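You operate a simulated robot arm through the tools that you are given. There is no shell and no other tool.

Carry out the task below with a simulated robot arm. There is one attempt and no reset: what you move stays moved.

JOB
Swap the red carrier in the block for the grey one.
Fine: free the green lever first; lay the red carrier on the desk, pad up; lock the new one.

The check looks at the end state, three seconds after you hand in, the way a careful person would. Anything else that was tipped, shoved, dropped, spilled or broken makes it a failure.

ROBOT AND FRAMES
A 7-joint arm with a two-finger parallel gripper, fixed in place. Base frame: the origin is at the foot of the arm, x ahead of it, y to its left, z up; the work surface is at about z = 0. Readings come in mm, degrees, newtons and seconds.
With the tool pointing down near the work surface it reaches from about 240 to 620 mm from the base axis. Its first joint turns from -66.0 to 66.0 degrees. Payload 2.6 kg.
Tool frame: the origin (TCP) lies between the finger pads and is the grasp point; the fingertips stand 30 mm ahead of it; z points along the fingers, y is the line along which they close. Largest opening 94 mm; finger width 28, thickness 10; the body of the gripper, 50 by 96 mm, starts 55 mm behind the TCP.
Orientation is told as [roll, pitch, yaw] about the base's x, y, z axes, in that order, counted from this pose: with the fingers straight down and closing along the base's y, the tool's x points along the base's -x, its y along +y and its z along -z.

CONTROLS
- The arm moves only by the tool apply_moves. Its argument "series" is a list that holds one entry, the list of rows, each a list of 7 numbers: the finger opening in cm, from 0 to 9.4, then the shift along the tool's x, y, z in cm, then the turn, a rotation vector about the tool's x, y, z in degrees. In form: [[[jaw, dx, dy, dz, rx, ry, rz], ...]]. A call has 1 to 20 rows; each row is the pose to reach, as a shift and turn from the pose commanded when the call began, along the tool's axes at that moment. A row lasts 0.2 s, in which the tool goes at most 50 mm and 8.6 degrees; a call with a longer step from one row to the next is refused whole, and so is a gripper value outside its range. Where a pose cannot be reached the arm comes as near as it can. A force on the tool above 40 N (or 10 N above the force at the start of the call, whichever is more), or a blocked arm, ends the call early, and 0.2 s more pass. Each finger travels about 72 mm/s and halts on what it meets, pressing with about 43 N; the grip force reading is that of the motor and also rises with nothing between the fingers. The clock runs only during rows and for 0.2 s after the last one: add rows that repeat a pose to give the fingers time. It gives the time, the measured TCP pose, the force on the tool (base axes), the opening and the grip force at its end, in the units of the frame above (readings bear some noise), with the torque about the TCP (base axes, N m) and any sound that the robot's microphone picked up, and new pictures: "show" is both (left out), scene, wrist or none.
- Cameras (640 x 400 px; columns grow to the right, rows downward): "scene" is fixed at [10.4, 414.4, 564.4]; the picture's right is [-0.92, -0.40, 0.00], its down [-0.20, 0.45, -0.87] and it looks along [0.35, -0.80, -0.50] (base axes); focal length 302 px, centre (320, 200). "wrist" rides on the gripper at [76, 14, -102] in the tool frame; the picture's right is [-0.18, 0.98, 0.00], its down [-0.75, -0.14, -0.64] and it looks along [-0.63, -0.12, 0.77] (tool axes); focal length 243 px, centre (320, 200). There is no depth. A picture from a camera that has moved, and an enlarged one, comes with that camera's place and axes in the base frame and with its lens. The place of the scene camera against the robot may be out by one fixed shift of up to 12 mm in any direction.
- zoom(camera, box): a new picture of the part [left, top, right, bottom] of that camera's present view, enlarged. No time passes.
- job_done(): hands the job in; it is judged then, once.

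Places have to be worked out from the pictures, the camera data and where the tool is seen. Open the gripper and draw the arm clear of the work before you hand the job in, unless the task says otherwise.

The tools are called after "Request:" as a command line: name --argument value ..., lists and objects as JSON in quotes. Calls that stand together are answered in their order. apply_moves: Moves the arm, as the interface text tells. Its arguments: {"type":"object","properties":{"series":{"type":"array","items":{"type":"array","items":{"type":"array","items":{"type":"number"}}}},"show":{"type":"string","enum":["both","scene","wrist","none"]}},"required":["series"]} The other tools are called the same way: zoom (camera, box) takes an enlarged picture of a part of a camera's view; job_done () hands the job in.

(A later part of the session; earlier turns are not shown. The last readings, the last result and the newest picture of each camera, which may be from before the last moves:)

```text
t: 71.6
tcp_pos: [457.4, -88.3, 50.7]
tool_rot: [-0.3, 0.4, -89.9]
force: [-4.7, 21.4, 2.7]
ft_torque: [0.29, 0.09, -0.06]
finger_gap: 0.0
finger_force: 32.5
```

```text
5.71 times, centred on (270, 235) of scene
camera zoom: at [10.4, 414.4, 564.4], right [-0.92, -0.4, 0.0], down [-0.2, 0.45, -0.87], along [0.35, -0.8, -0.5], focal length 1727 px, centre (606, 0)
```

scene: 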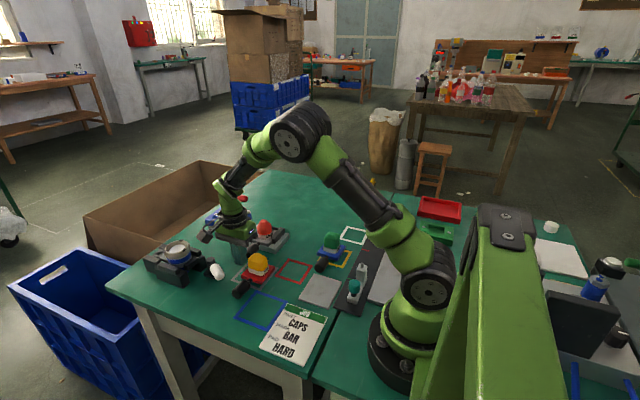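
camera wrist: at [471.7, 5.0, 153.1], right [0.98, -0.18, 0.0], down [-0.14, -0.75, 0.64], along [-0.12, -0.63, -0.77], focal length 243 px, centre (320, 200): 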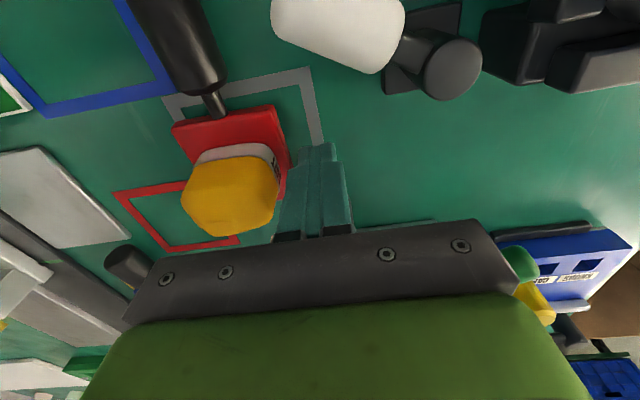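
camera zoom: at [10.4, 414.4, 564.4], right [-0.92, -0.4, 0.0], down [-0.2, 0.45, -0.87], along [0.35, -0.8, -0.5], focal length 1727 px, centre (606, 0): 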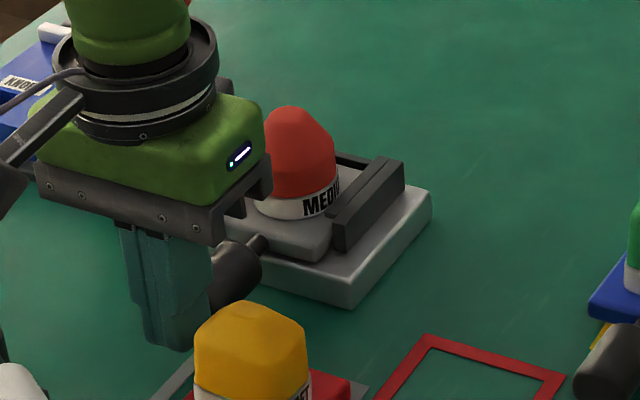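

Force jumped to 21 N with the handle tip at about y=-102, where the red one's tip was. I push 1.5 mm more to confirm it is the stop.

Request:
apply_moves --series '[[[0, -0.08, 0, 0, 0, 0, 0], [0, -0.15, 0, 0, 0, 0, 0], [0, -0.15, 0, 0, 0, 0, 0]]]' --show "none"

Request:
zoom --camera "scene" --box '[250, 210, 300, 260]'

```text
t: 72.4
tcp_pos: [457.9, -87.8, 49.9]
tool_rot: [-0.3, 0.4, -89.8]
force: [-10.5, 27.5, 6.2]
ft_torque: [0.33, 0.05, -0.15]
finger_gap: 0.0
finger_force: 33.2
```

```text
8.00 times, centred on (275, 235) of scene
camera zoom: at [10.4, 414.4, 564.4], right [-0.92, -0.4, 0.0], down [-0.2, 0.45, -0.87], along [0.35, -0.8, -0.5], focal length 2417 px, centre (680, -80)
```

zoom: 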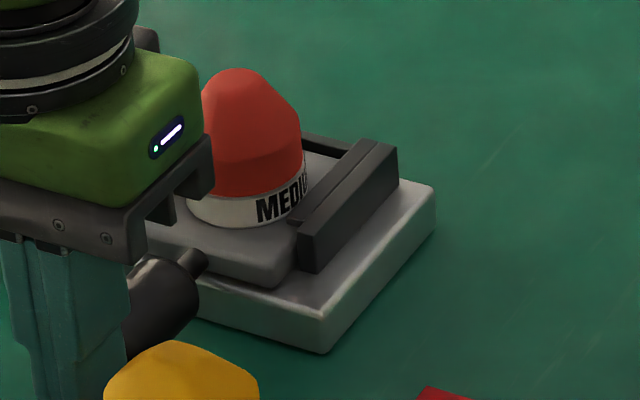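

It is at a firm stop. I back off, rise, and return to the earlier viewpoint (TCP 460,-127,160) to compare with the original seated picture.

Request:
apply_moves --series '[[[0, 1, 0, 0, 0, 0, 0], [0, 2.2, 0, 0, 0, 0, 0], [0, 2.2, 0, -3, 0, 0, 0], [0, 2.2, 0, -7, 0, 0, 0], [2, 2.2, 0, -11, 0, 0, 0], [4, 0, 0.1, -11, 0, 0, 0], [5, -2, 0.15, -11, 0, 0, 0], [5, -3.6, 0.15, -11, 0, 0, 0], [5, -3.6, 0.15, -11, 0, 0, 0]]]'

Request:
zoom --camera "wrist" --box '[160, 0, 480, 240]'

Request:
zoom --camera "scene" --box '[220, 200, 320, 270]'

```text
t: 74.4
tcp_pos: [459.7, -129.4, 161.3]
tool_rot: [-0.1, 0.0, -90.0]
force: [0.6, -0.5, 0.1]
ft_torque: [0.03, 0.02, -0.01]
finger_gap: 49.9
finger_force: 0.2
camera wrist: at [472.8, -55.1, 263.8], right [0.98, -0.18, 0.0], down [-0.14, -0.75, 0.64], along [-0.12, -0.63, -0.77], focal length 243 px, centre (320, 200)
```

scene: 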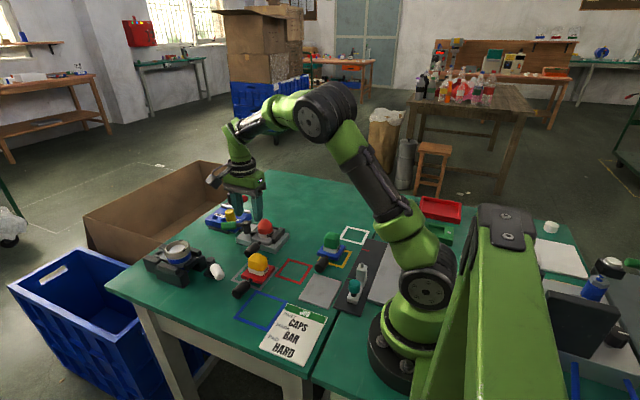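
wrist: 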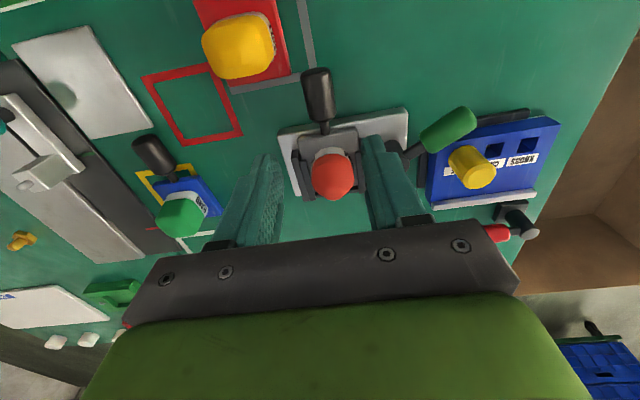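

```text
1.67 times, centred on (320, 120) of wrist
camera zoom: at [472.8, -55.1, 263.8], right [0.98, -0.18, 0.0], down [-0.14, -0.75, 0.64], along [-0.12, -0.63, -0.77], focal length 404 px, centre (320, 333)
```

zoom: 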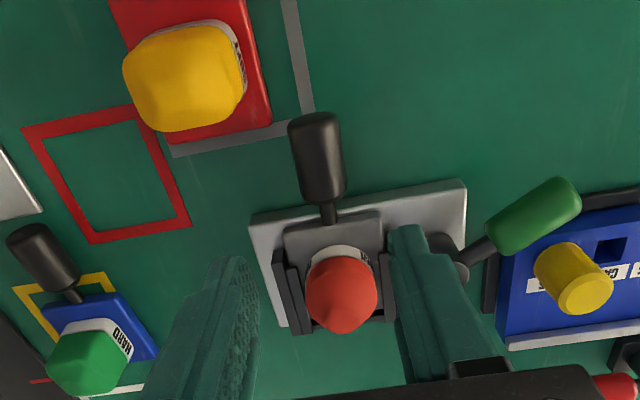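

```text
5.71 times, centred on (270, 235) of scene
camera zoom: at [10.4, 414.4, 564.4], right [-0.92, -0.4, 0.0], down [-0.2, 0.45, -0.87], along [0.35, -0.8, -0.5], focal length 1727 px, centre (606, 0)
```

zoom: 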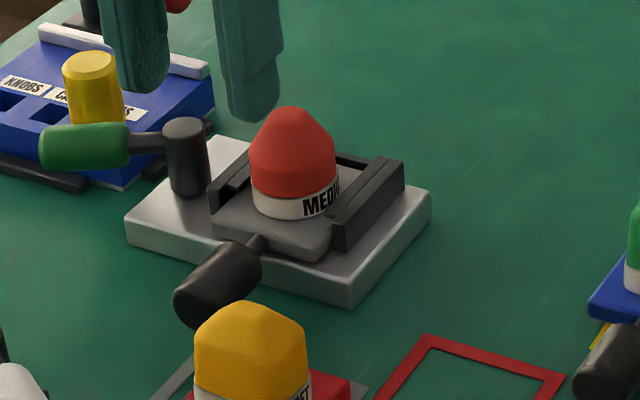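

The scene and wrist views both suggest it is still about 4 mm short of where the red one sat. I look closely at the rear gap and alignment.

Request:
zoom --camera "scene" --box '[250, 215, 290, 255]'

Request:
zoom --camera "wrist" --box '[280, 90, 400, 210]'

```text
10.00 times, centred on (270, 235) of scene
camera zoom: at [10.4, 414.4, 564.4], right [-0.92, -0.4, 0.0], down [-0.2, 0.45, -0.87], along [0.35, -0.8, -0.5], focal length 3022 px, centre (820, -150)
```

zoom: 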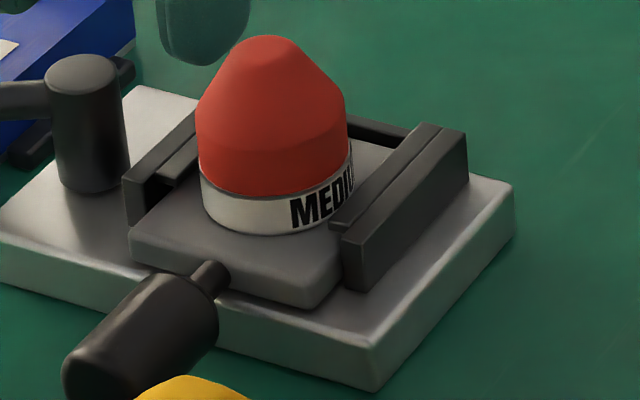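

```text
3.33 times, centred on (340, 150) of wrist
camera zoom: at [472.8, -55.1, 263.8], right [0.98, -0.18, 0.0], down [-0.14, -0.75, 0.64], along [-0.12, -0.63, -0.77], focal length 809 px, centre (253, 367)
```

zoom: 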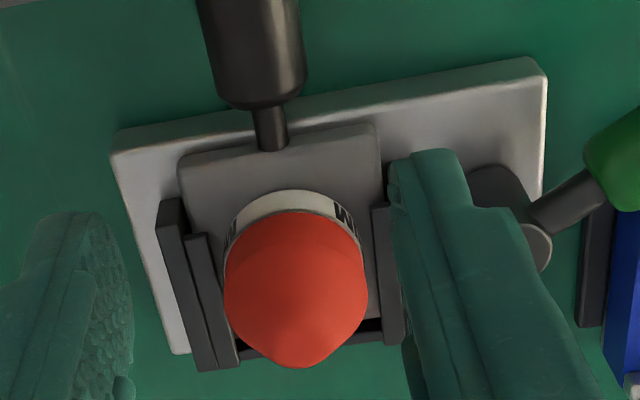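

I move so the camera is right above the back end of the block, to see the rear gap.

Request:
apply_moves --series '[[[5, -4, 0, -1, 0, 0, 0], [5, -8, 0, -1, 0, 0, 0], [5, -12, 0, -1, 0, 0, 0], [5, -15, 0, -1, 0, 0, 0], [5, -15, 0, -1, 0, 0, 0]]]'

Request:
zoom --camera "wrist" --box '[220, 0, 420, 140]'

```text
t: 75.6
tcp_pos: [459.1, -279.2, 171.0]
tool_rot: [-0.1, 0.1, -89.9]
force: [0.6, 0.4, -0.4]
ft_torque: [0.07, 0.01, 0.02]
finger_gap: 49.8
finger_force: 0.1
camera wrist: at [472.5, -204.0, 273.7], right [0.98, -0.18, 0.0], down [-0.14, -0.75, 0.64], along [-0.12, -0.63, -0.77], focal length 243 px, centre (320, 200)
```

scene: 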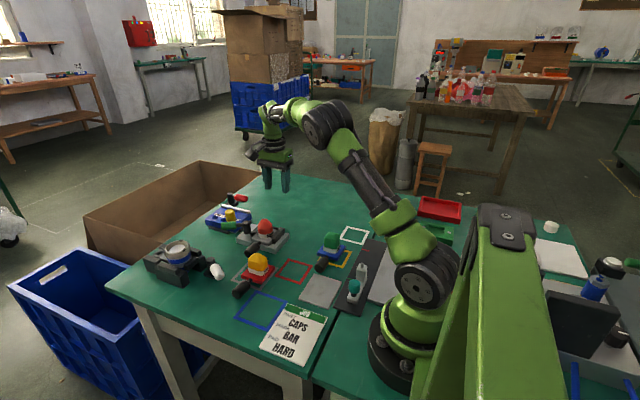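
wrist: 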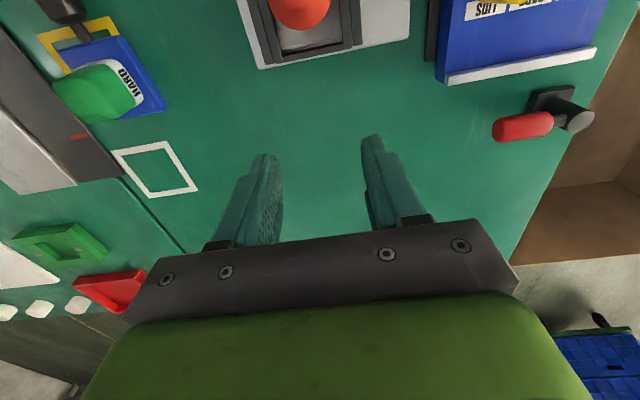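

```text
2.86 times, centred on (320, 70) of wrist
camera zoom: at [472.5, -204.0, 273.7], right [0.98, -0.18, 0.0], down [-0.14, -0.75, 0.64], along [-0.12, -0.63, -0.77], focal length 693 px, centre (320, 571)
```

zoom: 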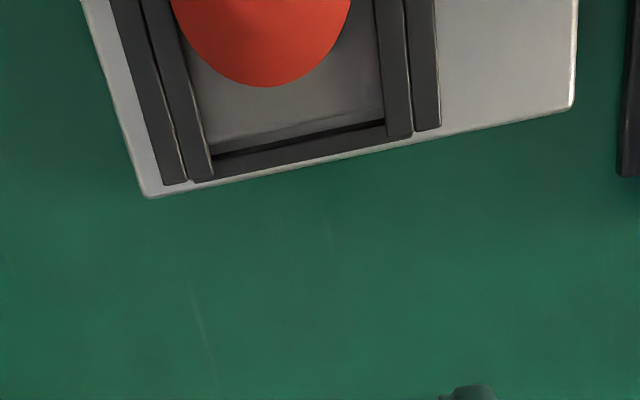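

Request:
zoom --camera "wrist" --box '[250, 10, 370, 80]'

```text
5.33 times, centred on (310, 45) of wrist
camera zoom: at [472.5, -204.0, 273.7], right [0.98, -0.18, 0.0], down [-0.14, -0.75, 0.64], along [-0.12, -0.63, -0.77], focal length 1294 px, centre (373, 1027)
```

zoom: 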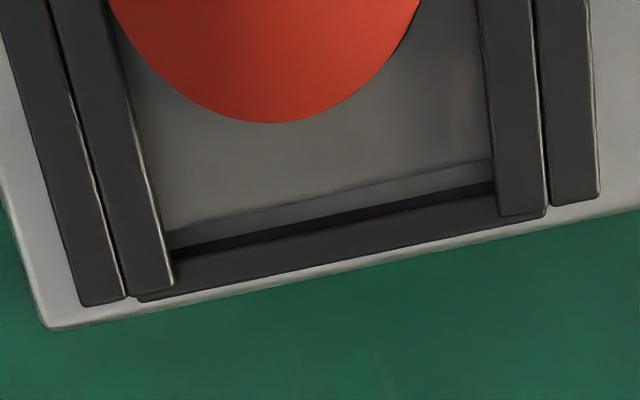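

A gap of roughly 3–4 mm remains at the back. I'll push squarely on the plate's front edge with both open fingers straddling the handle (TCP z≈54, so the tips are just above the block surface). First I return above it.

Request:
apply_moves --series '[[[4.6, 4, 0, 0, 0, 0, 0], [4.6, 8, -0.05, 0, 0, 0, 0], [4.6, 12, -0.1, 0, 0, 0, 0], [4.6, 14.1, -0.1, 0, 0, 0, 0], [4.6, 14.1, -0.1, 4, 0, 0, 0], [4.6, 14.1, -0.1, 7, 0, 0, 0], [4.6, 14.1, -0.1, 7, 0, 0, 0]]]'

Request:
zoom --camera "wrist" --box '[220, 60, 420, 240]'

Request:
zoom --camera "scene" --box '[220, 190, 300, 260]'

```text
t: 77.2
tcp_pos: [457.9, -139.4, 99.8]
tool_rot: [-0.1, 0.1, -90.0]
force: [-0.5, -0.3, -0.4]
ft_torque: [0.01, 0.03, 0.02]
finger_gap: 45.9
finger_force: 0.0
camera wrist: at [470.8, -64.4, 202.6], right [0.98, -0.18, 0.0], down [-0.14, -0.75, 0.64], along [-0.12, -0.63, -0.77], focal length 243 px, centre (320, 200)
```

scene: 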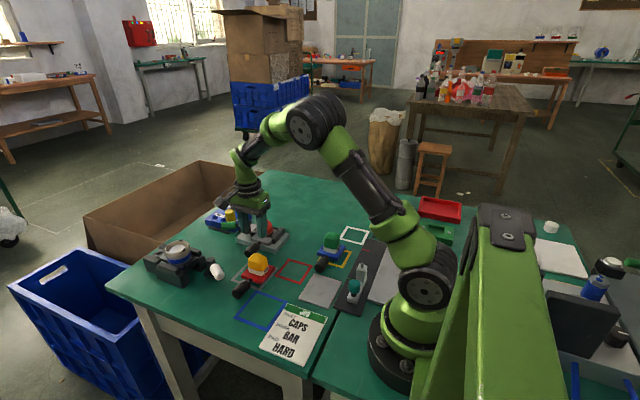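
wrist: 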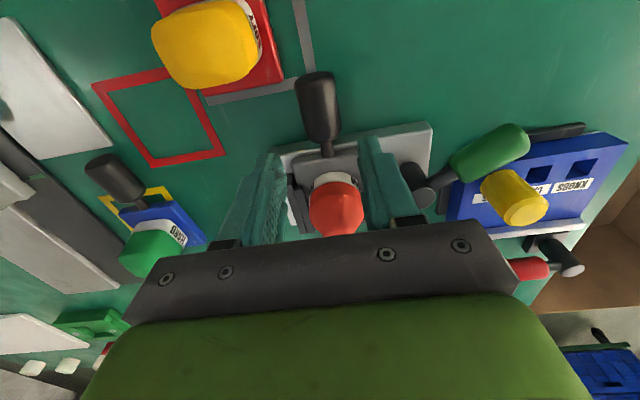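

```text
2.22 times, centred on (320, 150) of wrist
camera zoom: at [470.8, -64.4, 202.6], right [0.98, -0.18, 0.0], down [-0.14, -0.75, 0.64], along [-0.12, -0.63, -0.77], focal length 539 px, centre (320, 311)
```

zoom: 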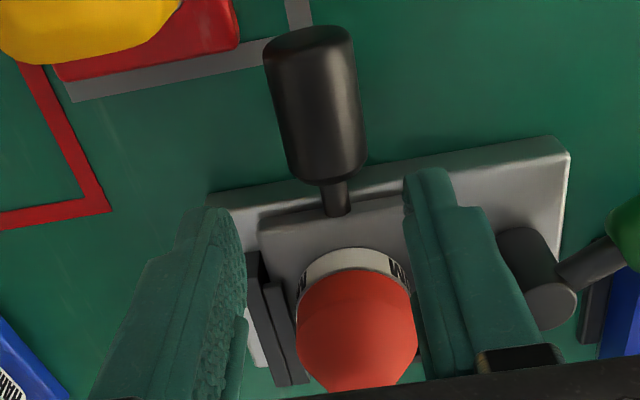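

```text
5.71 times, centred on (260, 225) of scene
camera zoom: at [10.4, 414.4, 564.4], right [-0.92, -0.4, 0.0], down [-0.2, 0.45, -0.87], along [0.35, -0.8, -0.5], focal length 1727 px, centre (663, 57)
```

zoom: 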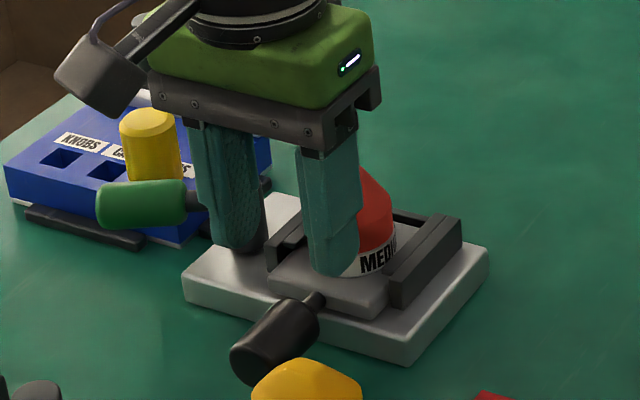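

The plate's front edge is at y≈-161, so fingers lowered at TCP y=-136 land in front of it, straddling the handle. I descend and check.

Request:
apply_moves --series '[[[4.6, 0.3, 0, 0, 0, 0, 0], [4.6, 0.3, 0, 2, 0, 0, 0], [4.6, 0.3, 0, 3.5, 0, 0, 0], [4.6, 0.3, 0, 4.5, 0, 0, 0], [4.6, 0.3, 0, 4.5, 0, 0, 0]]]'

Request:
zoom --camera "wrist" --box '[220, 80, 420, 240]'

Request:
zoom --camera "scene" --box '[220, 200, 300, 260]'

```text
t: 78.4
tcp_pos: [457.8, -136.1, 56.0]
tool_rot: [-0.1, 0.0, -89.9]
force: [-0.1, -0.5, -0.3]
ft_torque: [-0.02, -0.03, -0.03]
finger_gap: 45.8
finger_force: 0.2
camera wrist: at [471.2, -60.3, 158.8], right [0.98, -0.18, 0.0], down [-0.14, -0.75, 0.64], along [-0.12, -0.63, -0.77], focal length 243 px, centre (320, 200)
```

scene: 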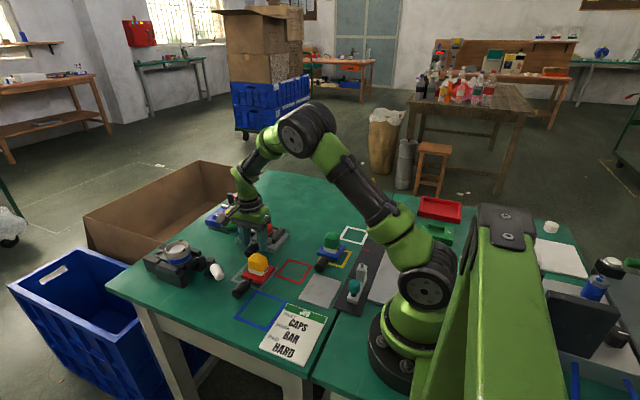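
wrist: 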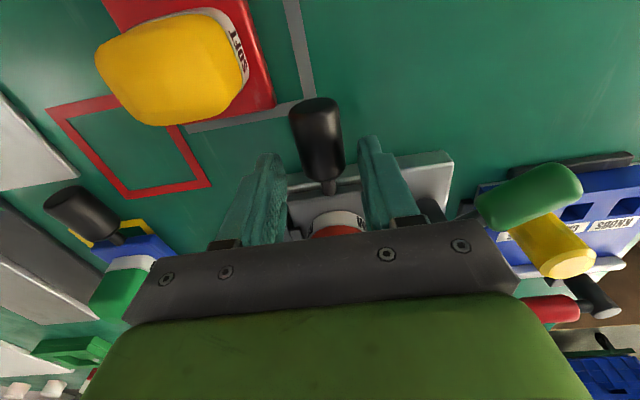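

```text
2.50 times, centred on (320, 160) of wrist
camera zoom: at [471.2, -60.3, 158.8], right [0.98, -0.18, 0.0], down [-0.14, -0.75, 0.64], along [-0.12, -0.63, -0.77], focal length 606 px, centre (320, 300)
```

zoom: 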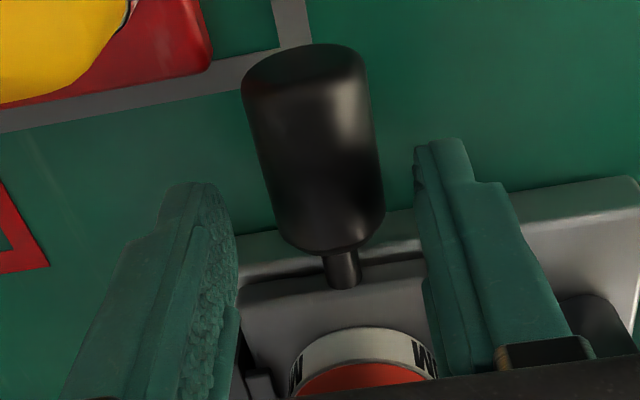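

```text
6.67 times, centred on (260, 230) of scene
camera zoom: at [10.4, 414.4, 564.4], right [-0.92, -0.4, 0.0], down [-0.2, 0.45, -0.87], along [0.35, -0.8, -0.5], focal length 2014 px, centre (720, 0)
```

zoom: 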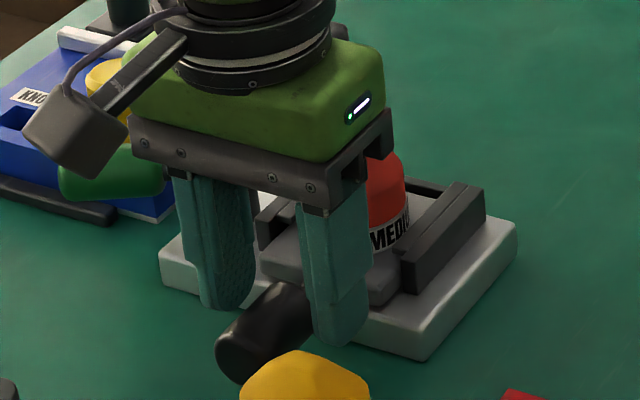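

Good placement. I lower 2 mm and advance towards the plate edge.

Request:
apply_moves --series '[[[4.6, 0, 0.05, 0.2, 0, 0, 0], [4.6, -0.4, 0.05, 0.2, 0, 0, 0], [4.6, -0.8, 0.05, 0.2, 0, 0, 0], [4.6, -1.0, 0.05, 0.2, 0, 0, 0], [4.6, -1.0, 0.05, 0.2, 0, 0, 0]]]' --show "none"

Request:
apply_moves --series '[[[4.6, -0.15, 0, 0, 0, 0, 0], [4.6, -0.3, 0, 0, 0, 0, 0], [4.6, -0.3, 0, 0, 0, 0, 0]]]' --show "none"

Request:
apply_moves --series '[[[4.6, -0.15, 0, 0, 0, 0, 0], [4.6, -0.3, 0, 0, 0, 0, 0], [4.6, -0.3, 0, 0, 0, 0, 0]]]' --show "wrist"

Request:
zoom --camera "scene" --box '[220, 200, 300, 260]'

```text
t: 79.6
tcp_pos: [458.1, -145.3, 53.9]
tool_rot: [-0.1, 0.0, -90.0]
force: [-0.5, 0.2, -0.4]
ft_torque: [0.01, 0.01, 0.0]
finger_gap: 46.3
finger_force: 0.1
```

```text
t: 80.4
tcp_pos: [458.5, -148.9, 54.1]
tool_rot: [-0.2, 0.1, -90.0]
force: [-0.9, 0.6, -0.8]
ft_torque: [-0.01, 0.0, -0.02]
finger_gap: 46.0
finger_force: 0.0
```

```text
t: 81.2
tcp_pos: [458.8, -148.2, 54.3]
tool_rot: [-0.2, 0.3, -89.9]
force: [-2.9, 17.7, 8.2]
ft_torque: [0.36, -0.04, 0.2]
finger_gap: 45.0
finger_force: 0.0
camera wrist: at [472.3, -73.7, 156.8], right [0.98, -0.18, 0.0], down [-0.14, -0.76, 0.64], along [-0.12, -0.63, -0.77], focal length 243 px, centre (320, 200)
```

wrist: 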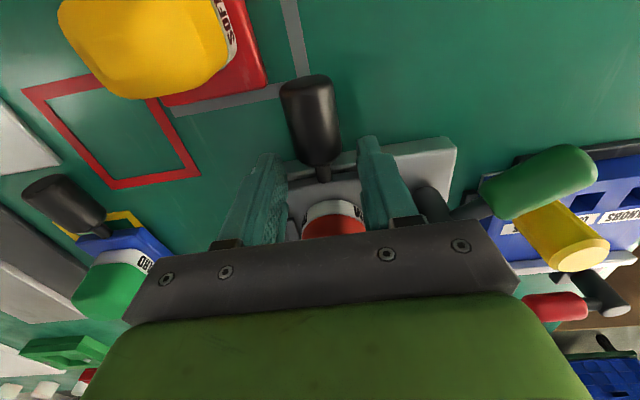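

```text
6.67 times, centred on (260, 230) of scene
camera zoom: at [10.3, 414.4, 564.4], right [-0.92, -0.4, 0.0], down [-0.2, 0.45, -0.87], along [0.35, -0.8, -0.5], focal length 2014 px, centre (720, 0)
```

zoom: 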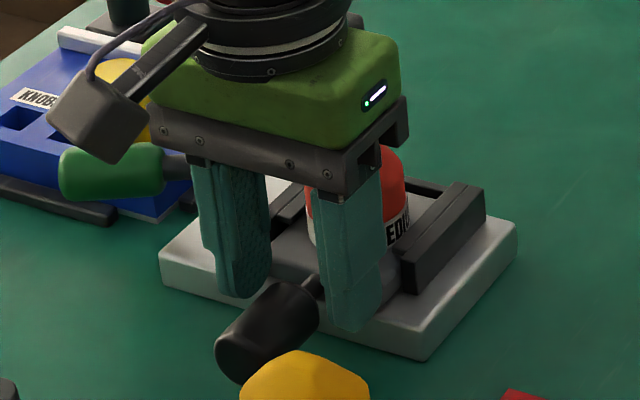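

Contact with the plate edge at about 18 N. I push a bit more to see whether it moves.

Request:
apply_moves --series '[[[4.6, -0.07, 0, 0, 0, 0, 0], [4.6, -0.15, 0, 0, 0, 0, 0], [4.6, -0.15, 0, 0, 0, 0, 0]]]' --show "none"

Request:
zoom --camera "scene" --box '[220, 200, 300, 260]'

Request:
zoom --camera "wrist" --box '[220, 60, 420, 240]'

```text
t: 82.0
tcp_pos: [458.7, -148.2, 53.5]
tool_rot: [-0.2, 0.6, -89.8]
force: [-5.2, 27.6, 10.6]
ft_torque: [0.48, -0.08, 0.15]
finger_gap: 44.9
finger_force: 0.0
```

```text
6.67 times, centred on (260, 230) of scene
camera zoom: at [10.3, 414.4, 564.4], right [-0.92, -0.4, 0.0], down [-0.2, 0.45, -0.87], along [0.35, -0.8, -0.5], focal length 2014 px, centre (720, 0)
```

zoom: 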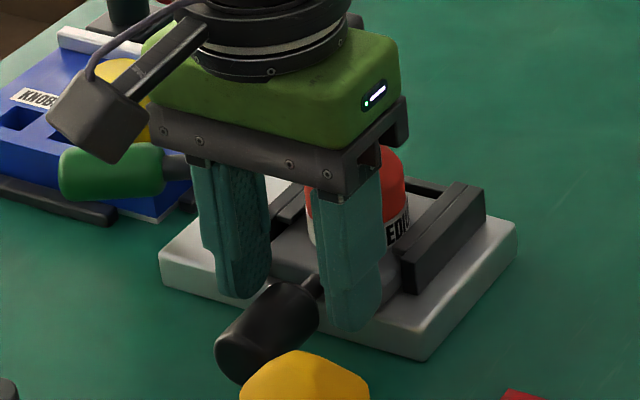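

```text
2.22 times, centred on (320, 150) of wrist
camera zoom: at [472.6, -74.1, 156.6], right [0.98, -0.18, 0.0], down [-0.14, -0.76, 0.64], along [-0.12, -0.62, -0.77], focal length 539 px, centre (320, 311)
```

zoom: 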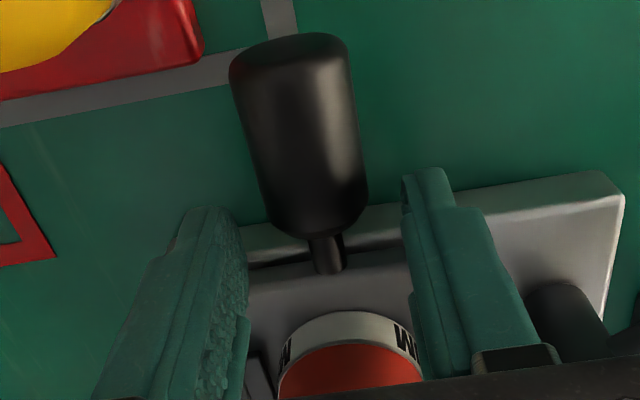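

It stands firm at 28 N with the plate front at y≈-162, which matches my estimate for the seated red carrier. I back off and take a closer look straight down onto the rear end.

Request:
apply_moves --series '[[[4.6, 0.5, 0, 0, 0, 0, 0], [4.6, 1.0, 0, 0, 0, 0, 0], [4.6, 1.0, 0, -4, 0, 0, 0], [4.6, 1.0, 0, -8, 0, 0, 0], [4.6, -3, 0, -10, 0, 0, 0], [4.6, -7, 0, -10, 0, 0, 0], [4.6, -11, 0, -10, 0, 0, 0], [4.6, -14, 0, -8, 0, 0, 0], [4.6, -15.5, 0, -6, 0, 0, 0], [4.6, -15.5, 0, -5, 0, 0, 0], [4.6, -15.5, 0, -5, 0, 0, 0]]]' --show "wrist"

Request:
zoom --camera "wrist" --box '[240, 0, 380, 80]'

```text
t: 84.4
tcp_pos: [460.1, -306.7, 104.4]
tool_rot: [-0.1, 0.0, -90.0]
force: [-0.2, -0.6, -0.1]
ft_torque: [-0.03, 0.02, 0.03]
finger_gap: 46.0
finger_force: 0.0
camera wrist: at [473.3, -231.7, 206.7], right [0.98, -0.18, 0.0], down [-0.14, -0.75, 0.64], along [-0.12, -0.63, -0.77], focal length 243 px, centre (320, 200)
```

wrist: 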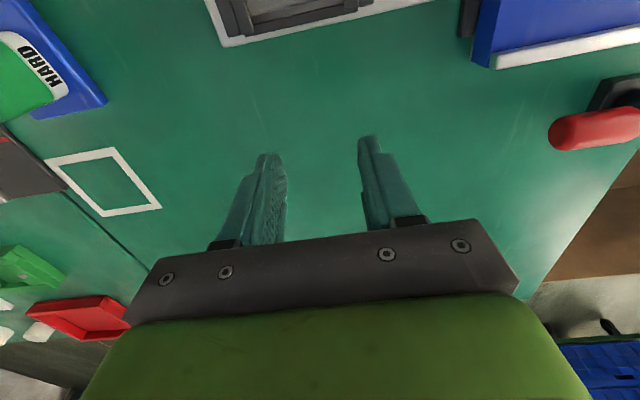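

```text
4.57 times, centred on (310, 40) of wrist
camera zoom: at [473.3, -231.7, 206.7], right [0.98, -0.18, 0.0], down [-0.14, -0.75, 0.64], along [-0.12, -0.63, -0.77], focal length 1109 px, centre (366, 931)
```

zoom: 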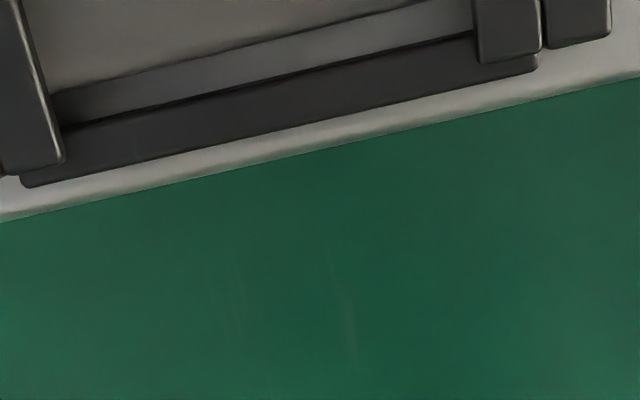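

From straight above, a strip of slot floor (about 3–4 mm) is visible behind the plate. To settle whether it is fully home, I'll reproduce the exact viewpoint I had before gripping the red carrier (TCP 461.6,-126.6,46.5) and compare pixel positions.

Request:
apply_moves --series '[[[5, 0, 0, -4, 0, 0, 0], [5, 2, 0, -6, 0, 0, 0], [5, 6, 0, -6, 0, 0, 0], [5, 10, 0.05, -6, 0, 0, 0], [5, 14, 0.1, -6, 0, 0, 0], [5, 18, 0.15, -5.6, 0, 0, 0], [5, 18, 0.15, -2, 0, 0, 0], [5, 18, 0.15, 2, 0, 0, 0], [5, 18, 0.15, 4.5, 0, 0, 0], [5, 18, 0.15, 5.8, 0, 0, 0], [5, 18, 0.15, 5.8, 0, 0, 0]]]'

Request:
zoom --camera "wrist" --box '[160, 0, 480, 240]'

Request:
zoom --camera "scene" --box '[180, 160, 300, 270]'

```text
t: 86.8
tcp_pos: [458.2, -127.8, 45.7]
tool_rot: [-0.1, -0.1, -90.1]
force: [0.6, 0.0, 0.1]
ft_torque: [-0.03, 0.03, 0.02]
finger_gap: 49.9
finger_force: 0.0
camera wrist: at [472.2, -52.7, 147.4], right [0.98, -0.18, 0.0], down [-0.14, -0.75, 0.64], along [-0.12, -0.63, -0.77], focal length 243 px, centre (320, 200)
```

scene: 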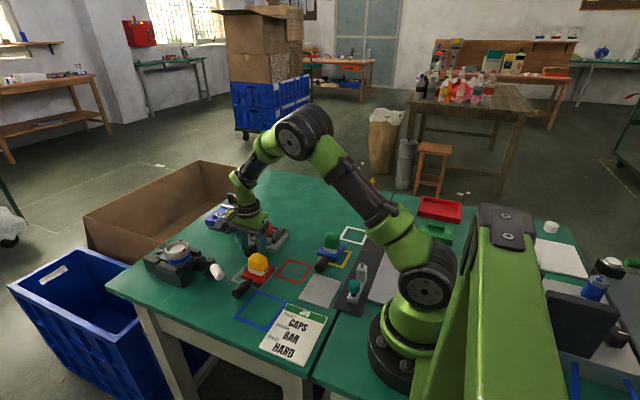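
wrist: 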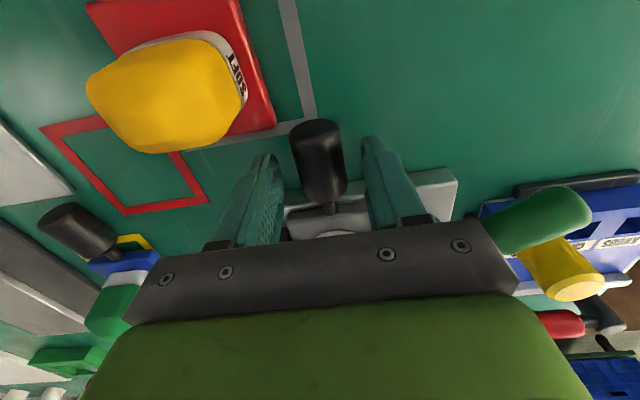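

```text
1.67 times, centred on (320, 120) of wrist
camera zoom: at [472.2, -52.7, 147.4], right [0.98, -0.18, 0.0], down [-0.14, -0.75, 0.64], along [-0.12, -0.63, -0.77], focal length 404 px, centre (320, 333)
```

zoom: 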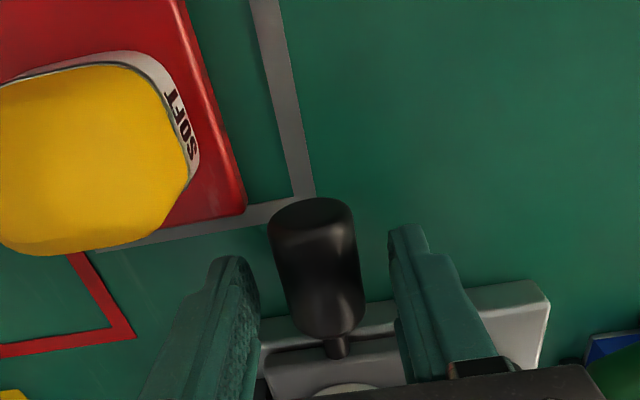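

```text
3.64 times, centred on (240, 215) of scene
camera zoom: at [10.4, 414.4, 564.4], right [-0.92, -0.4, 0.0], down [-0.2, 0.45, -0.87], along [0.35, -0.8, -0.5], focal length 1099 px, centre (611, 146)
```

zoom: 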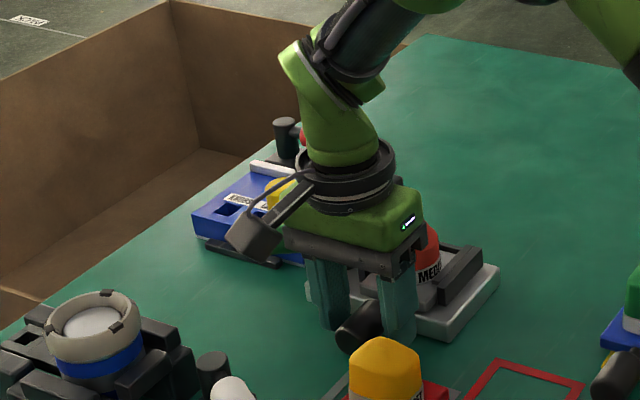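

Results are close but ambiguous at the mm level. I'll reproduce the very first front view (TCP 499,-141,172), where I had sharp zooms of the seated red carrier, to compare the plate edge relative to the rails.

Request:
apply_moves --series '[[[5, 0, 0, -4, 0, 0, 0], [5, 0, 0, -8, 0, 0, 0], [5, -0.5, 1, -11, 0, 0, 0], [6, -1, 3, -12.5, 0, 0, 0], [7.5, -1.33, 4.1, -12.6, 0, 0, 0], [9.4, -1.33, 4.1, -12.6, 0, 0, 0], [9.4, -1.33, 4.1, -12.6, 0, 0, 0]]]' --show "wrist"

Request:
zoom --camera "wrist" --box '[220, 50, 400, 210]'

Request:
zoom --camera "wrist" --box '[240, 100, 400, 200]'

```text
t: 88.4
tcp_pos: [500.9, -141.2, 171.1]
tool_rot: [-0.1, 0.1, -90.0]
force: [-1.1, 0.1, 0.9]
ft_torque: [0.0, -0.03, -0.05]
finger_gap: 94.0
finger_force: 0.1
camera wrist: at [514.3, -66.2, 274.3], right [0.98, -0.18, 0.0], down [-0.14, -0.75, 0.64], along [-0.12, -0.63, -0.77], focal length 243 px, centre (320, 200)
```

wrist: 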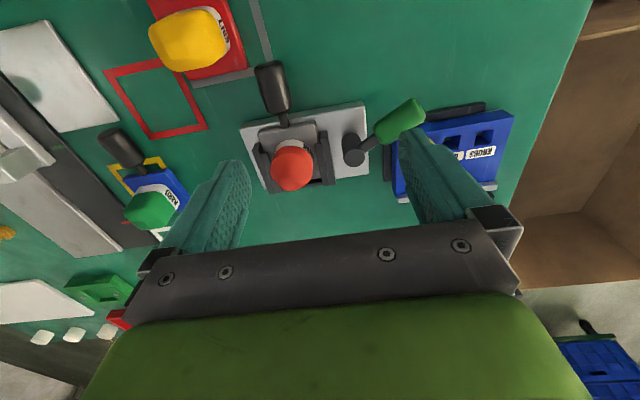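

```text
2.50 times, centred on (310, 130) of wrist
camera zoom: at [514.3, -66.2, 274.3], right [0.98, -0.18, 0.0], down [-0.14, -0.75, 0.64], along [-0.12, -0.63, -0.77], focal length 606 px, centre (345, 375)
```

zoom: 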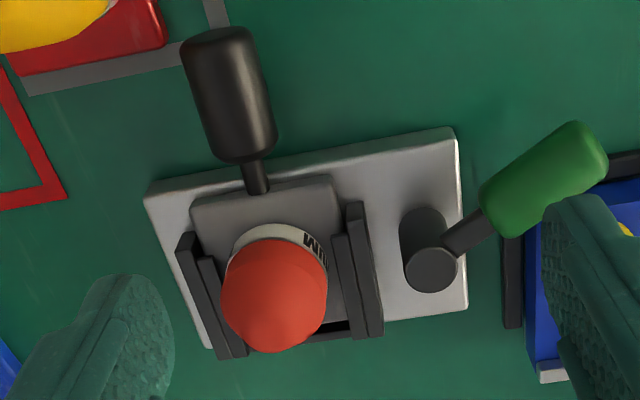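

```text
4.00 times, centred on (320, 150) of wrist
camera zoom: at [514.3, -66.2, 274.3], right [0.98, -0.18, 0.0], down [-0.14, -0.75, 0.64], along [-0.12, -0.63, -0.77], focal length 970 px, centre (320, 400)
```

zoom: 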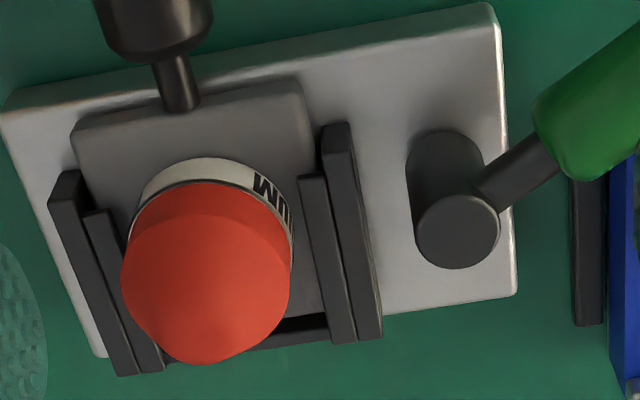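

This comparison is sharp: rails at the same pixels, but the grey plate's front edge is about 10 px (~3.5 mm) further out than the red one's was, so it is not fully home. I'll grip the handle deeper and push with small wiggles, guarding the force.

Request:
apply_moves --series '[[[8, 0.5, -1.5, 0, 0, 0, 0], [6, 1, -3, 0, 0, 0, 0], [5, 1.7, -4.25, 0, 0, 0, 0], [5, 1.7, -4.25, 4, 0, 0, 0], [5, 1.7, -4.25, 8, 0, 0, 0], [5, 1.7, -4.25, 11, 0, 0, 0], [5, 1.7, -4.25, 12.9, 0, 0, 0], [5, 1.7, -4.25, 12.9, 0, 0, 0]]]' --show "wrist"

Request:
zoom --camera "wrist" --box '[220, 80, 420, 240]'

```text
t: 90.2
tcp_pos: [456.3, -123.9, 41.6]
tool_rot: [-0.1, 0.0, -90.0]
force: [0.6, -0.5, 0.1]
ft_torque: [-0.01, 0.04, -0.02]
finger_gap: 49.7
finger_force: 0.0
camera wrist: at [470.8, -48.5, 145.8], right [0.98, -0.18, 0.0], down [-0.14, -0.75, 0.64], along [-0.12, -0.63, -0.77], focal length 243 px, centre (320, 200)
```

wrist: 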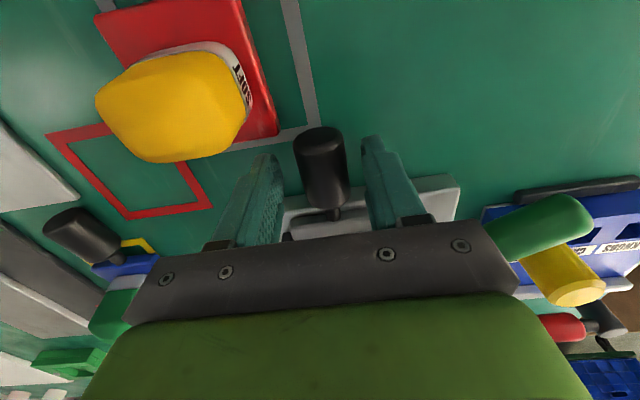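

```text
2.50 times, centred on (320, 160) of wrist
camera zoom: at [470.8, -48.5, 145.8], right [0.98, -0.18, 0.0], down [-0.14, -0.75, 0.64], along [-0.12, -0.63, -0.77], focal length 606 px, centre (320, 300)
```

zoom: 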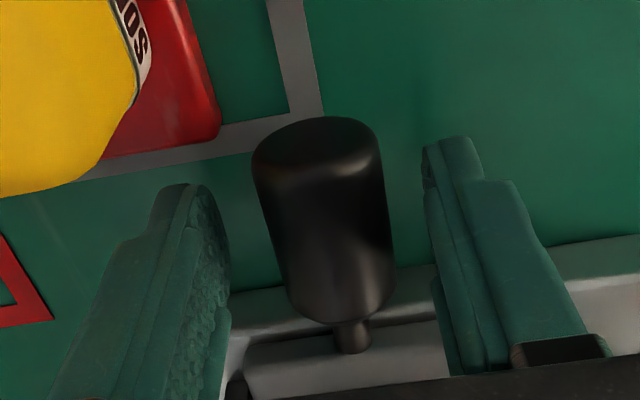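

The handle is ~3 mm to +x of centre; I correct and close firmly.

Request:
apply_moves --series '[[[5, 0, 0.25, 0, 0, 0, 0], [4, 0, 0.25, 0, 0, 0, 0], [3, 0, 0.25, 0, 0, 0, 0], [2, 0, 0.25, 0, 0, 0, 0], [0.5, 0, 0.25, 0, 0, 0, 0], [0.5, 0, 0.25, 0, 0, 0, 0]]]' --show "wrist"

```text
t: 91.6
tcp_pos: [458.3, -124.4, 43.4]
tool_rot: [-0.2, 0.0, -89.7]
force: [-10.7, 0.6, 4.0]
ft_torque: [0.03, 0.2, 1.37]
finger_gap: 26.6
finger_force: 42.9
camera wrist: at [473.1, -48.3, 146.2], right [0.98, -0.18, 0.0], down [-0.14, -0.75, 0.64], along [-0.12, -0.63, -0.77], focal length 243 px, centre (320, 200)
```

wrist: 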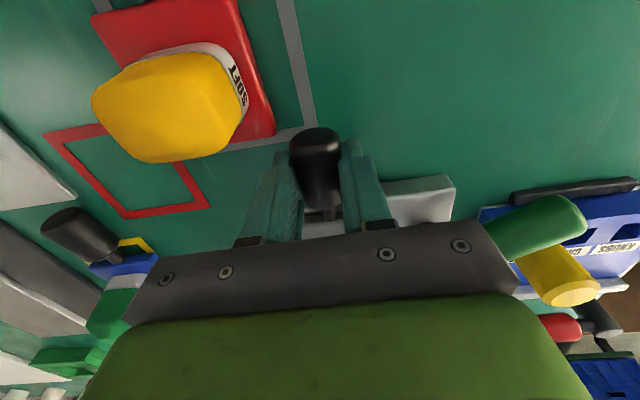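

The grip shows a strong yaw torque (1.4 N·m), so the carrier is yawed against the rails and jammed. I turn the tool about 1° CCW to relieve it.

Request:
apply_moves --series '[[[0.5, 0, -0.05, 0, 0, 0, -0.5], [0.5, 0, -0.1, 0, 0, 0, -1], [0.5, 0, -0.1, 0, 0, 0, -1]]]' --show "none"

```text
t: 92.4
tcp_pos: [458.4, -122.2, 43.5]
tool_rot: [0.0, 0.2, -89.3]
force: [-8.1, 3.2, 8.6]
ft_torque: [0.2, 0.15, -1.67]
finger_gap: 26.7
finger_force: 42.8
```

Over-corrected; neutral is about +0.45°. I go back half a degree and relieve x and z slightly.

Request:
apply_moves --series '[[[0.5, 0, -0.04, -0.05, 0, 0, 0.3], [0.5, 0, -0.08, -0.1, 0, 0, 0.5], [0.5, 0, -0.08, -0.1, 0, 0, 0.5]]]' --show "none"

```text
t: 93.2
tcp_pos: [459.6, -123.2, 44.2]
tool_rot: [0.1, 0.0, -89.5]
force: [-1.3, 2.9, 2.5]
ft_torque: [0.24, -0.02, -1.1]
finger_gap: 26.7
finger_force: 42.6
```

Request:
apply_moves --series '[[[0.5, 0, 0, 0, 0, 0, 0.2], [0.5, 0, 0, 0, 0, 0, 0.35], [0.5, 0, 0, 0, 0, 0, 0.35]]]' --show "none"

```text
t: 94.0
tcp_pos: [458.4, -124.3, 43.1]
tool_rot: [-0.1, 0.0, -89.7]
force: [2.1, 0.7, -3.1]
ft_torque: [-0.14, 0.0, -0.6]
finger_gap: 26.5
finger_force: 42.9
```

Nearly neutral. I add 0.2° more and push inward 2 mm.

Request:
apply_moves --series '[[[0.5, 0, 0, 0, 0, 0, 0.2], [0.5, -0.1, 0, 0, 0, 0, 0.2], [0.5, -0.2, 0, 0, 0, 0, 0.2], [0.5, -0.2, 0, 0, 0, 0, 0.2]]]' --show "none"

Request:
apply_moves --series '[[[0.5, -0.1, 0, 0, 0, 0, 0], [0.5, -0.2, 0, 0, 0, 0, 0], [0.5, -0.2, 0, 0, 0, 0, 0]]]' --show "wrist"

```text
t: 95.0
tcp_pos: [459.9, -124.1, 43.9]
tool_rot: [-0.1, 0.1, -89.8]
force: [3.3, 8.9, -4.3]
ft_torque: [-0.35, -0.17, 1.35]
finger_gap: 26.8
finger_force: 42.9
```

```text
t: 95.8
tcp_pos: [459.2, -123.7, 44.5]
tool_rot: [-0.1, 0.5, -89.9]
force: [-1.3, 23.1, 5.4]
ft_torque: [0.08, -0.05, 1.19]
finger_gap: 26.4
finger_force: 42.6
camera wrist: at [472.8, -49.8, 146.7], right [0.98, -0.18, 0.0], down [-0.14, -0.76, 0.64], along [-0.12, -0.63, -0.77], focal length 243 px, centre (320, 200)
```

wrist: 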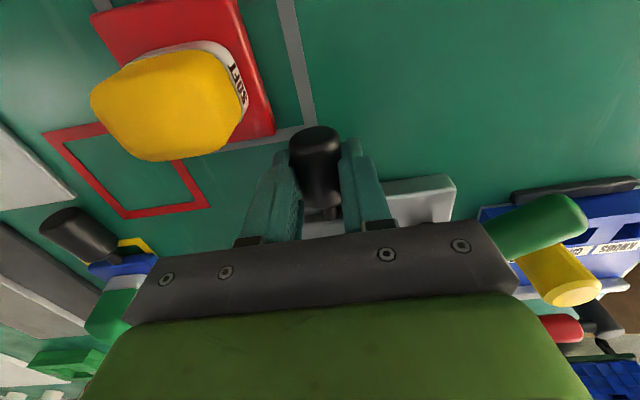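

Still firm at 23 N. I pull back about 6 mm to free any jam, centre the yaw, and check that it slides freely.

Request:
apply_moves --series '[[[0.5, 0.3, 0, 0, 0, 0, -0.2], [0.5, 0.6, 0, 0, 0, 0, -0.35], [0.5, 0.9, 0, 0, 0, 0, -0.35], [0.5, 1.0, 0, 0, 0, 0, -0.35], [0.5, 1.0, 0, 0, 0, 0, -0.35]]]' --show "none"

Request:
apply_moves --series '[[[0.5, -0.1, 0, 0, 0, 0, 0], [0.5, -0.2, 0, 0, 0, 0, 0], [0.5, -0.2, 0, 0, 0, 0, 0]]]' --show "none"

```text
t: 97.0
tcp_pos: [458.4, -119.0, 42.8]
tool_rot: [-0.2, -0.1, -89.8]
force: [0.3, 0.1, -1.4]
ft_torque: [0.1, -0.02, -0.01]
finger_gap: 26.7
finger_force: 43.1
```

```text
t: 97.8
tcp_pos: [458.7, -119.6, 44.0]
tool_rot: [-0.2, 0.0, -89.6]
force: [-0.4, 0.1, -0.5]
ft_torque: [0.12, -0.01, -0.01]
finger_gap: 26.7
finger_force: 43.1
```

It now slides with essentially zero force and torque. I push in 2 mm steps again.

Request:
apply_moves --series '[[[0.5, -0.1, 0, 0, 0, 0, 0], [0.5, -0.2, 0, 0, 0, 0, 0], [0.5, -0.2, 0, 0, 0, 0, 0]]]' --show "none"

Request:
apply_moves --series '[[[0.5, -0.1, 0, 0, 0, 0, 0], [0.5, -0.2, 0, 0, 0, 0, 0], [0.5, -0.2, 0, 0, 0, 0, 0]]]' --show "none"

Request:
apply_moves --series '[[[0.5, -0.1, 0, 0, 0, 0, 0], [0.5, -0.2, 0, 0, 0, 0, 0], [0.5, -0.2, 0, 0, 0, 0, 0]]]' --show "none"

```text
t: 98.6
tcp_pos: [458.3, -122.0, 42.4]
tool_rot: [-0.1, -0.1, -89.6]
force: [0.2, -0.5, -0.1]
ft_torque: [0.08, 0.0, 0.01]
finger_gap: 26.6
finger_force: 43.1
```

```text
t: 99.4
tcp_pos: [459.7, -124.3, 43.6]
tool_rot: [-0.1, -0.1, -89.6]
force: [-0.8, -0.1, -0.7]
ft_torque: [0.1, -0.02, 0.02]
finger_gap: 26.9
finger_force: 43.1
```

```text
t: 100.2
tcp_pos: [460.7, -126.3, 43.6]
tool_rot: [-0.1, -0.1, -89.7]
force: [0.3, 0.3, -0.6]
ft_torque: [0.12, 0.02, 0.01]
finger_gap: 26.4
finger_force: 43.2
```

It was indeed a jam: it now slides past the old stop with no force. I continue.

Request:
apply_moves --series '[[[0.5, -0.1, 0, 0, 0, 0, 0], [0.5, -0.2, 0, 0, 0, 0, 0], [0.5, -0.2, 0, 0, 0, 0, 0]]]' --show "none"

Request:
apply_moves --series '[[[0.5, -0.1, 0, 0, 0, 0, 0], [0.5, -0.2, 0, 0, 0, 0, 0], [0.5, -0.2, 0, 0, 0, 0, 0]]]' --show "wrist"

```text
t: 101.0
tcp_pos: [458.3, -128.2, 42.2]
tool_rot: [-0.2, 0.0, -89.7]
force: [-0.1, 0.3, -0.6]
ft_torque: [0.12, 0.01, -0.02]
finger_gap: 26.5
finger_force: 43.1
```

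```text
t: 101.8
tcp_pos: [459.9, -130.4, 44.2]
tool_rot: [-0.1, -0.1, -89.7]
force: [0.7, 0.5, -0.3]
ft_torque: [0.11, 0.0, 0.0]
finger_gap: 26.6
finger_force: 43.1
camera wrist: at [472.3, -55.0, 146.4], right [0.98, -0.18, 0.0], down [-0.14, -0.75, 0.64], along [-0.12, -0.63, -0.77], focal length 243 px, centre (320, 200)
```

wrist: 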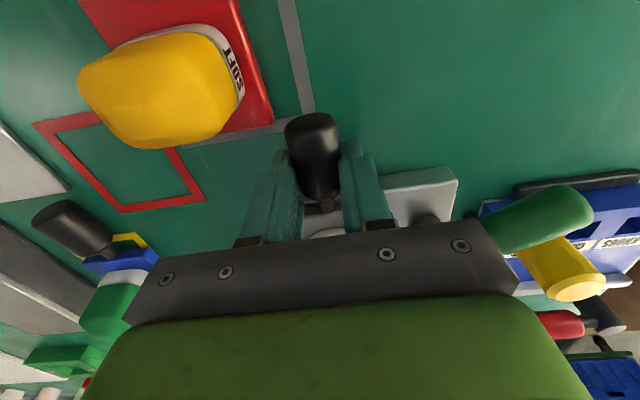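

The handle shifted in the jaws when I pulled back, so I judge by force: still zero. I continue inward in 2 mm steps until real resistance.

Request:
apply_moves --series '[[[0.5, -0.1, 0, 0, 0, 0, 0], [0.5, -0.2, 0, 0, 0, 0, 0], [0.5, -0.2, 0, 0, 0, 0, 0]]]' --show "none"

Request:
apply_moves --series '[[[0.5, -0.1, 0, 0, 0, 0, 0], [0.5, -0.2, 0, 0, 0, 0, 0], [0.5, -0.2, 0, 0, 0, 0, 0]]]' --show "wrist"

Request:
zoom --camera "scene" --box '[220, 200, 320, 270]'

```text
t: 102.6
tcp_pos: [459.0, -133.1, 43.4]
tool_rot: [-0.1, 0.0, -89.7]
force: [-1.2, 1.0, 0.1]
ft_torque: [-0.1, 0.04, -0.08]
finger_gap: 26.4
finger_force: 43.0
```

```text
t: 103.4
tcp_pos: [459.5, -133.6, 43.1]
tool_rot: [-0.2, 0.2, -89.7]
force: [-7.8, 11.0, 7.6]
ft_torque: [-0.53, 0.22, -0.42]
finger_gap: 26.9
finger_force: 43.6
camera wrist: at [472.5, -57.6, 146.5], right [0.98, -0.18, 0.0], down [-0.14, -0.76, 0.64], along [-0.12, -0.63, -0.77], focal length 243 px, centre (320, 200)
```

wrist: 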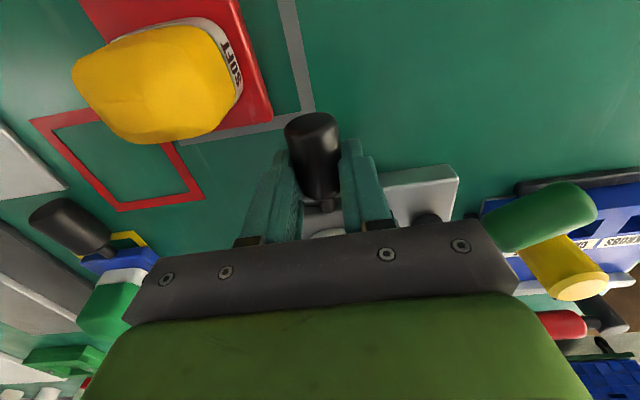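

```text
5.71 times, centred on (270, 235) of scene
camera zoom: at [10.4, 414.4, 564.3], right [-0.92, -0.4, 0.0], down [-0.2, 0.45, -0.87], along [0.35, -0.8, -0.5], focal length 1727 px, centre (606, 0)
```

zoom: 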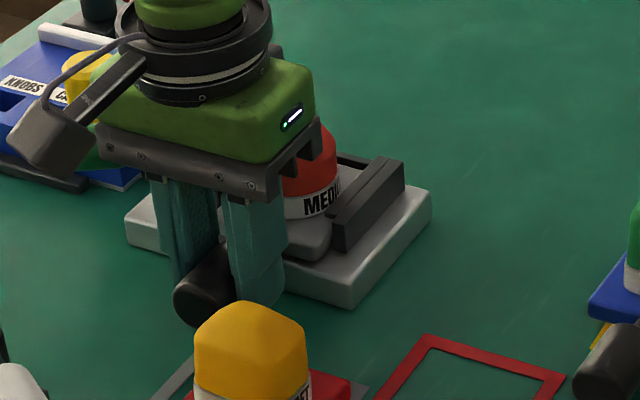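

Resistance comes with an upward force at the leading edge, so it is rubbing the floor. I ease the tool up 0.8 mm, tilt the leading edge up slightly, centre x, and push again.

Request:
apply_moves --series '[[[0.5, 0.2, -0.05, -0.05, 0, -0.4, 0], [0.5, 0.2, -0.08, -0.08, 0, -0.8, 0], [0.5, 0.2, -0.08, -0.08, 0, -0.8, 0]]]' --show "none"

Request:
apply_moves --series '[[[0.5, -0.1, 0, 0, 0, 0, 0], [0.5, -0.2, 0, 0, 0, 0, 0], [0.5, -0.2, 0, 0, 0, 0, 0]]]' --show "none"

Request:
apply_moves --series '[[[0.5, -0.1, 0, 0, 0, 0, 0], [0.5, -0.2, 0, 0, 0, 0, 0], [0.5, -0.2, 0, 0, 0, 0, 0]]]' --show "none"

```text
t: 104.2
tcp_pos: [458.4, -132.4, 43.7]
tool_rot: [-0.1, -0.9, -89.6]
force: [20.7, 1.6, -23.7]
ft_torque: [0.12, -0.33, -0.7]
finger_gap: 26.7
finger_force: 43.1
```

```text
t: 105.2
tcp_pos: [458.6, -133.4, 43.9]
tool_rot: [-0.1, -0.5, -89.7]
force: [3.6, 0.2, -3.5]
ft_torque: [-0.45, -0.01, -0.5]
finger_gap: 26.8
finger_force: 43.2
stopped in row 3: the force on the tool passed its limit at 42 N (the readings are from after the stop); the commanded pose is now the measured one
```

```text
t: 106.0
tcp_pos: [458.6, -132.5, 43.2]
tool_rot: [0.0, -0.6, -89.6]
force: [9.2, 8.5, -9.4]
ft_torque: [-0.27, -0.1, -0.72]
finger_gap: 26.7
finger_force: 43.2
```

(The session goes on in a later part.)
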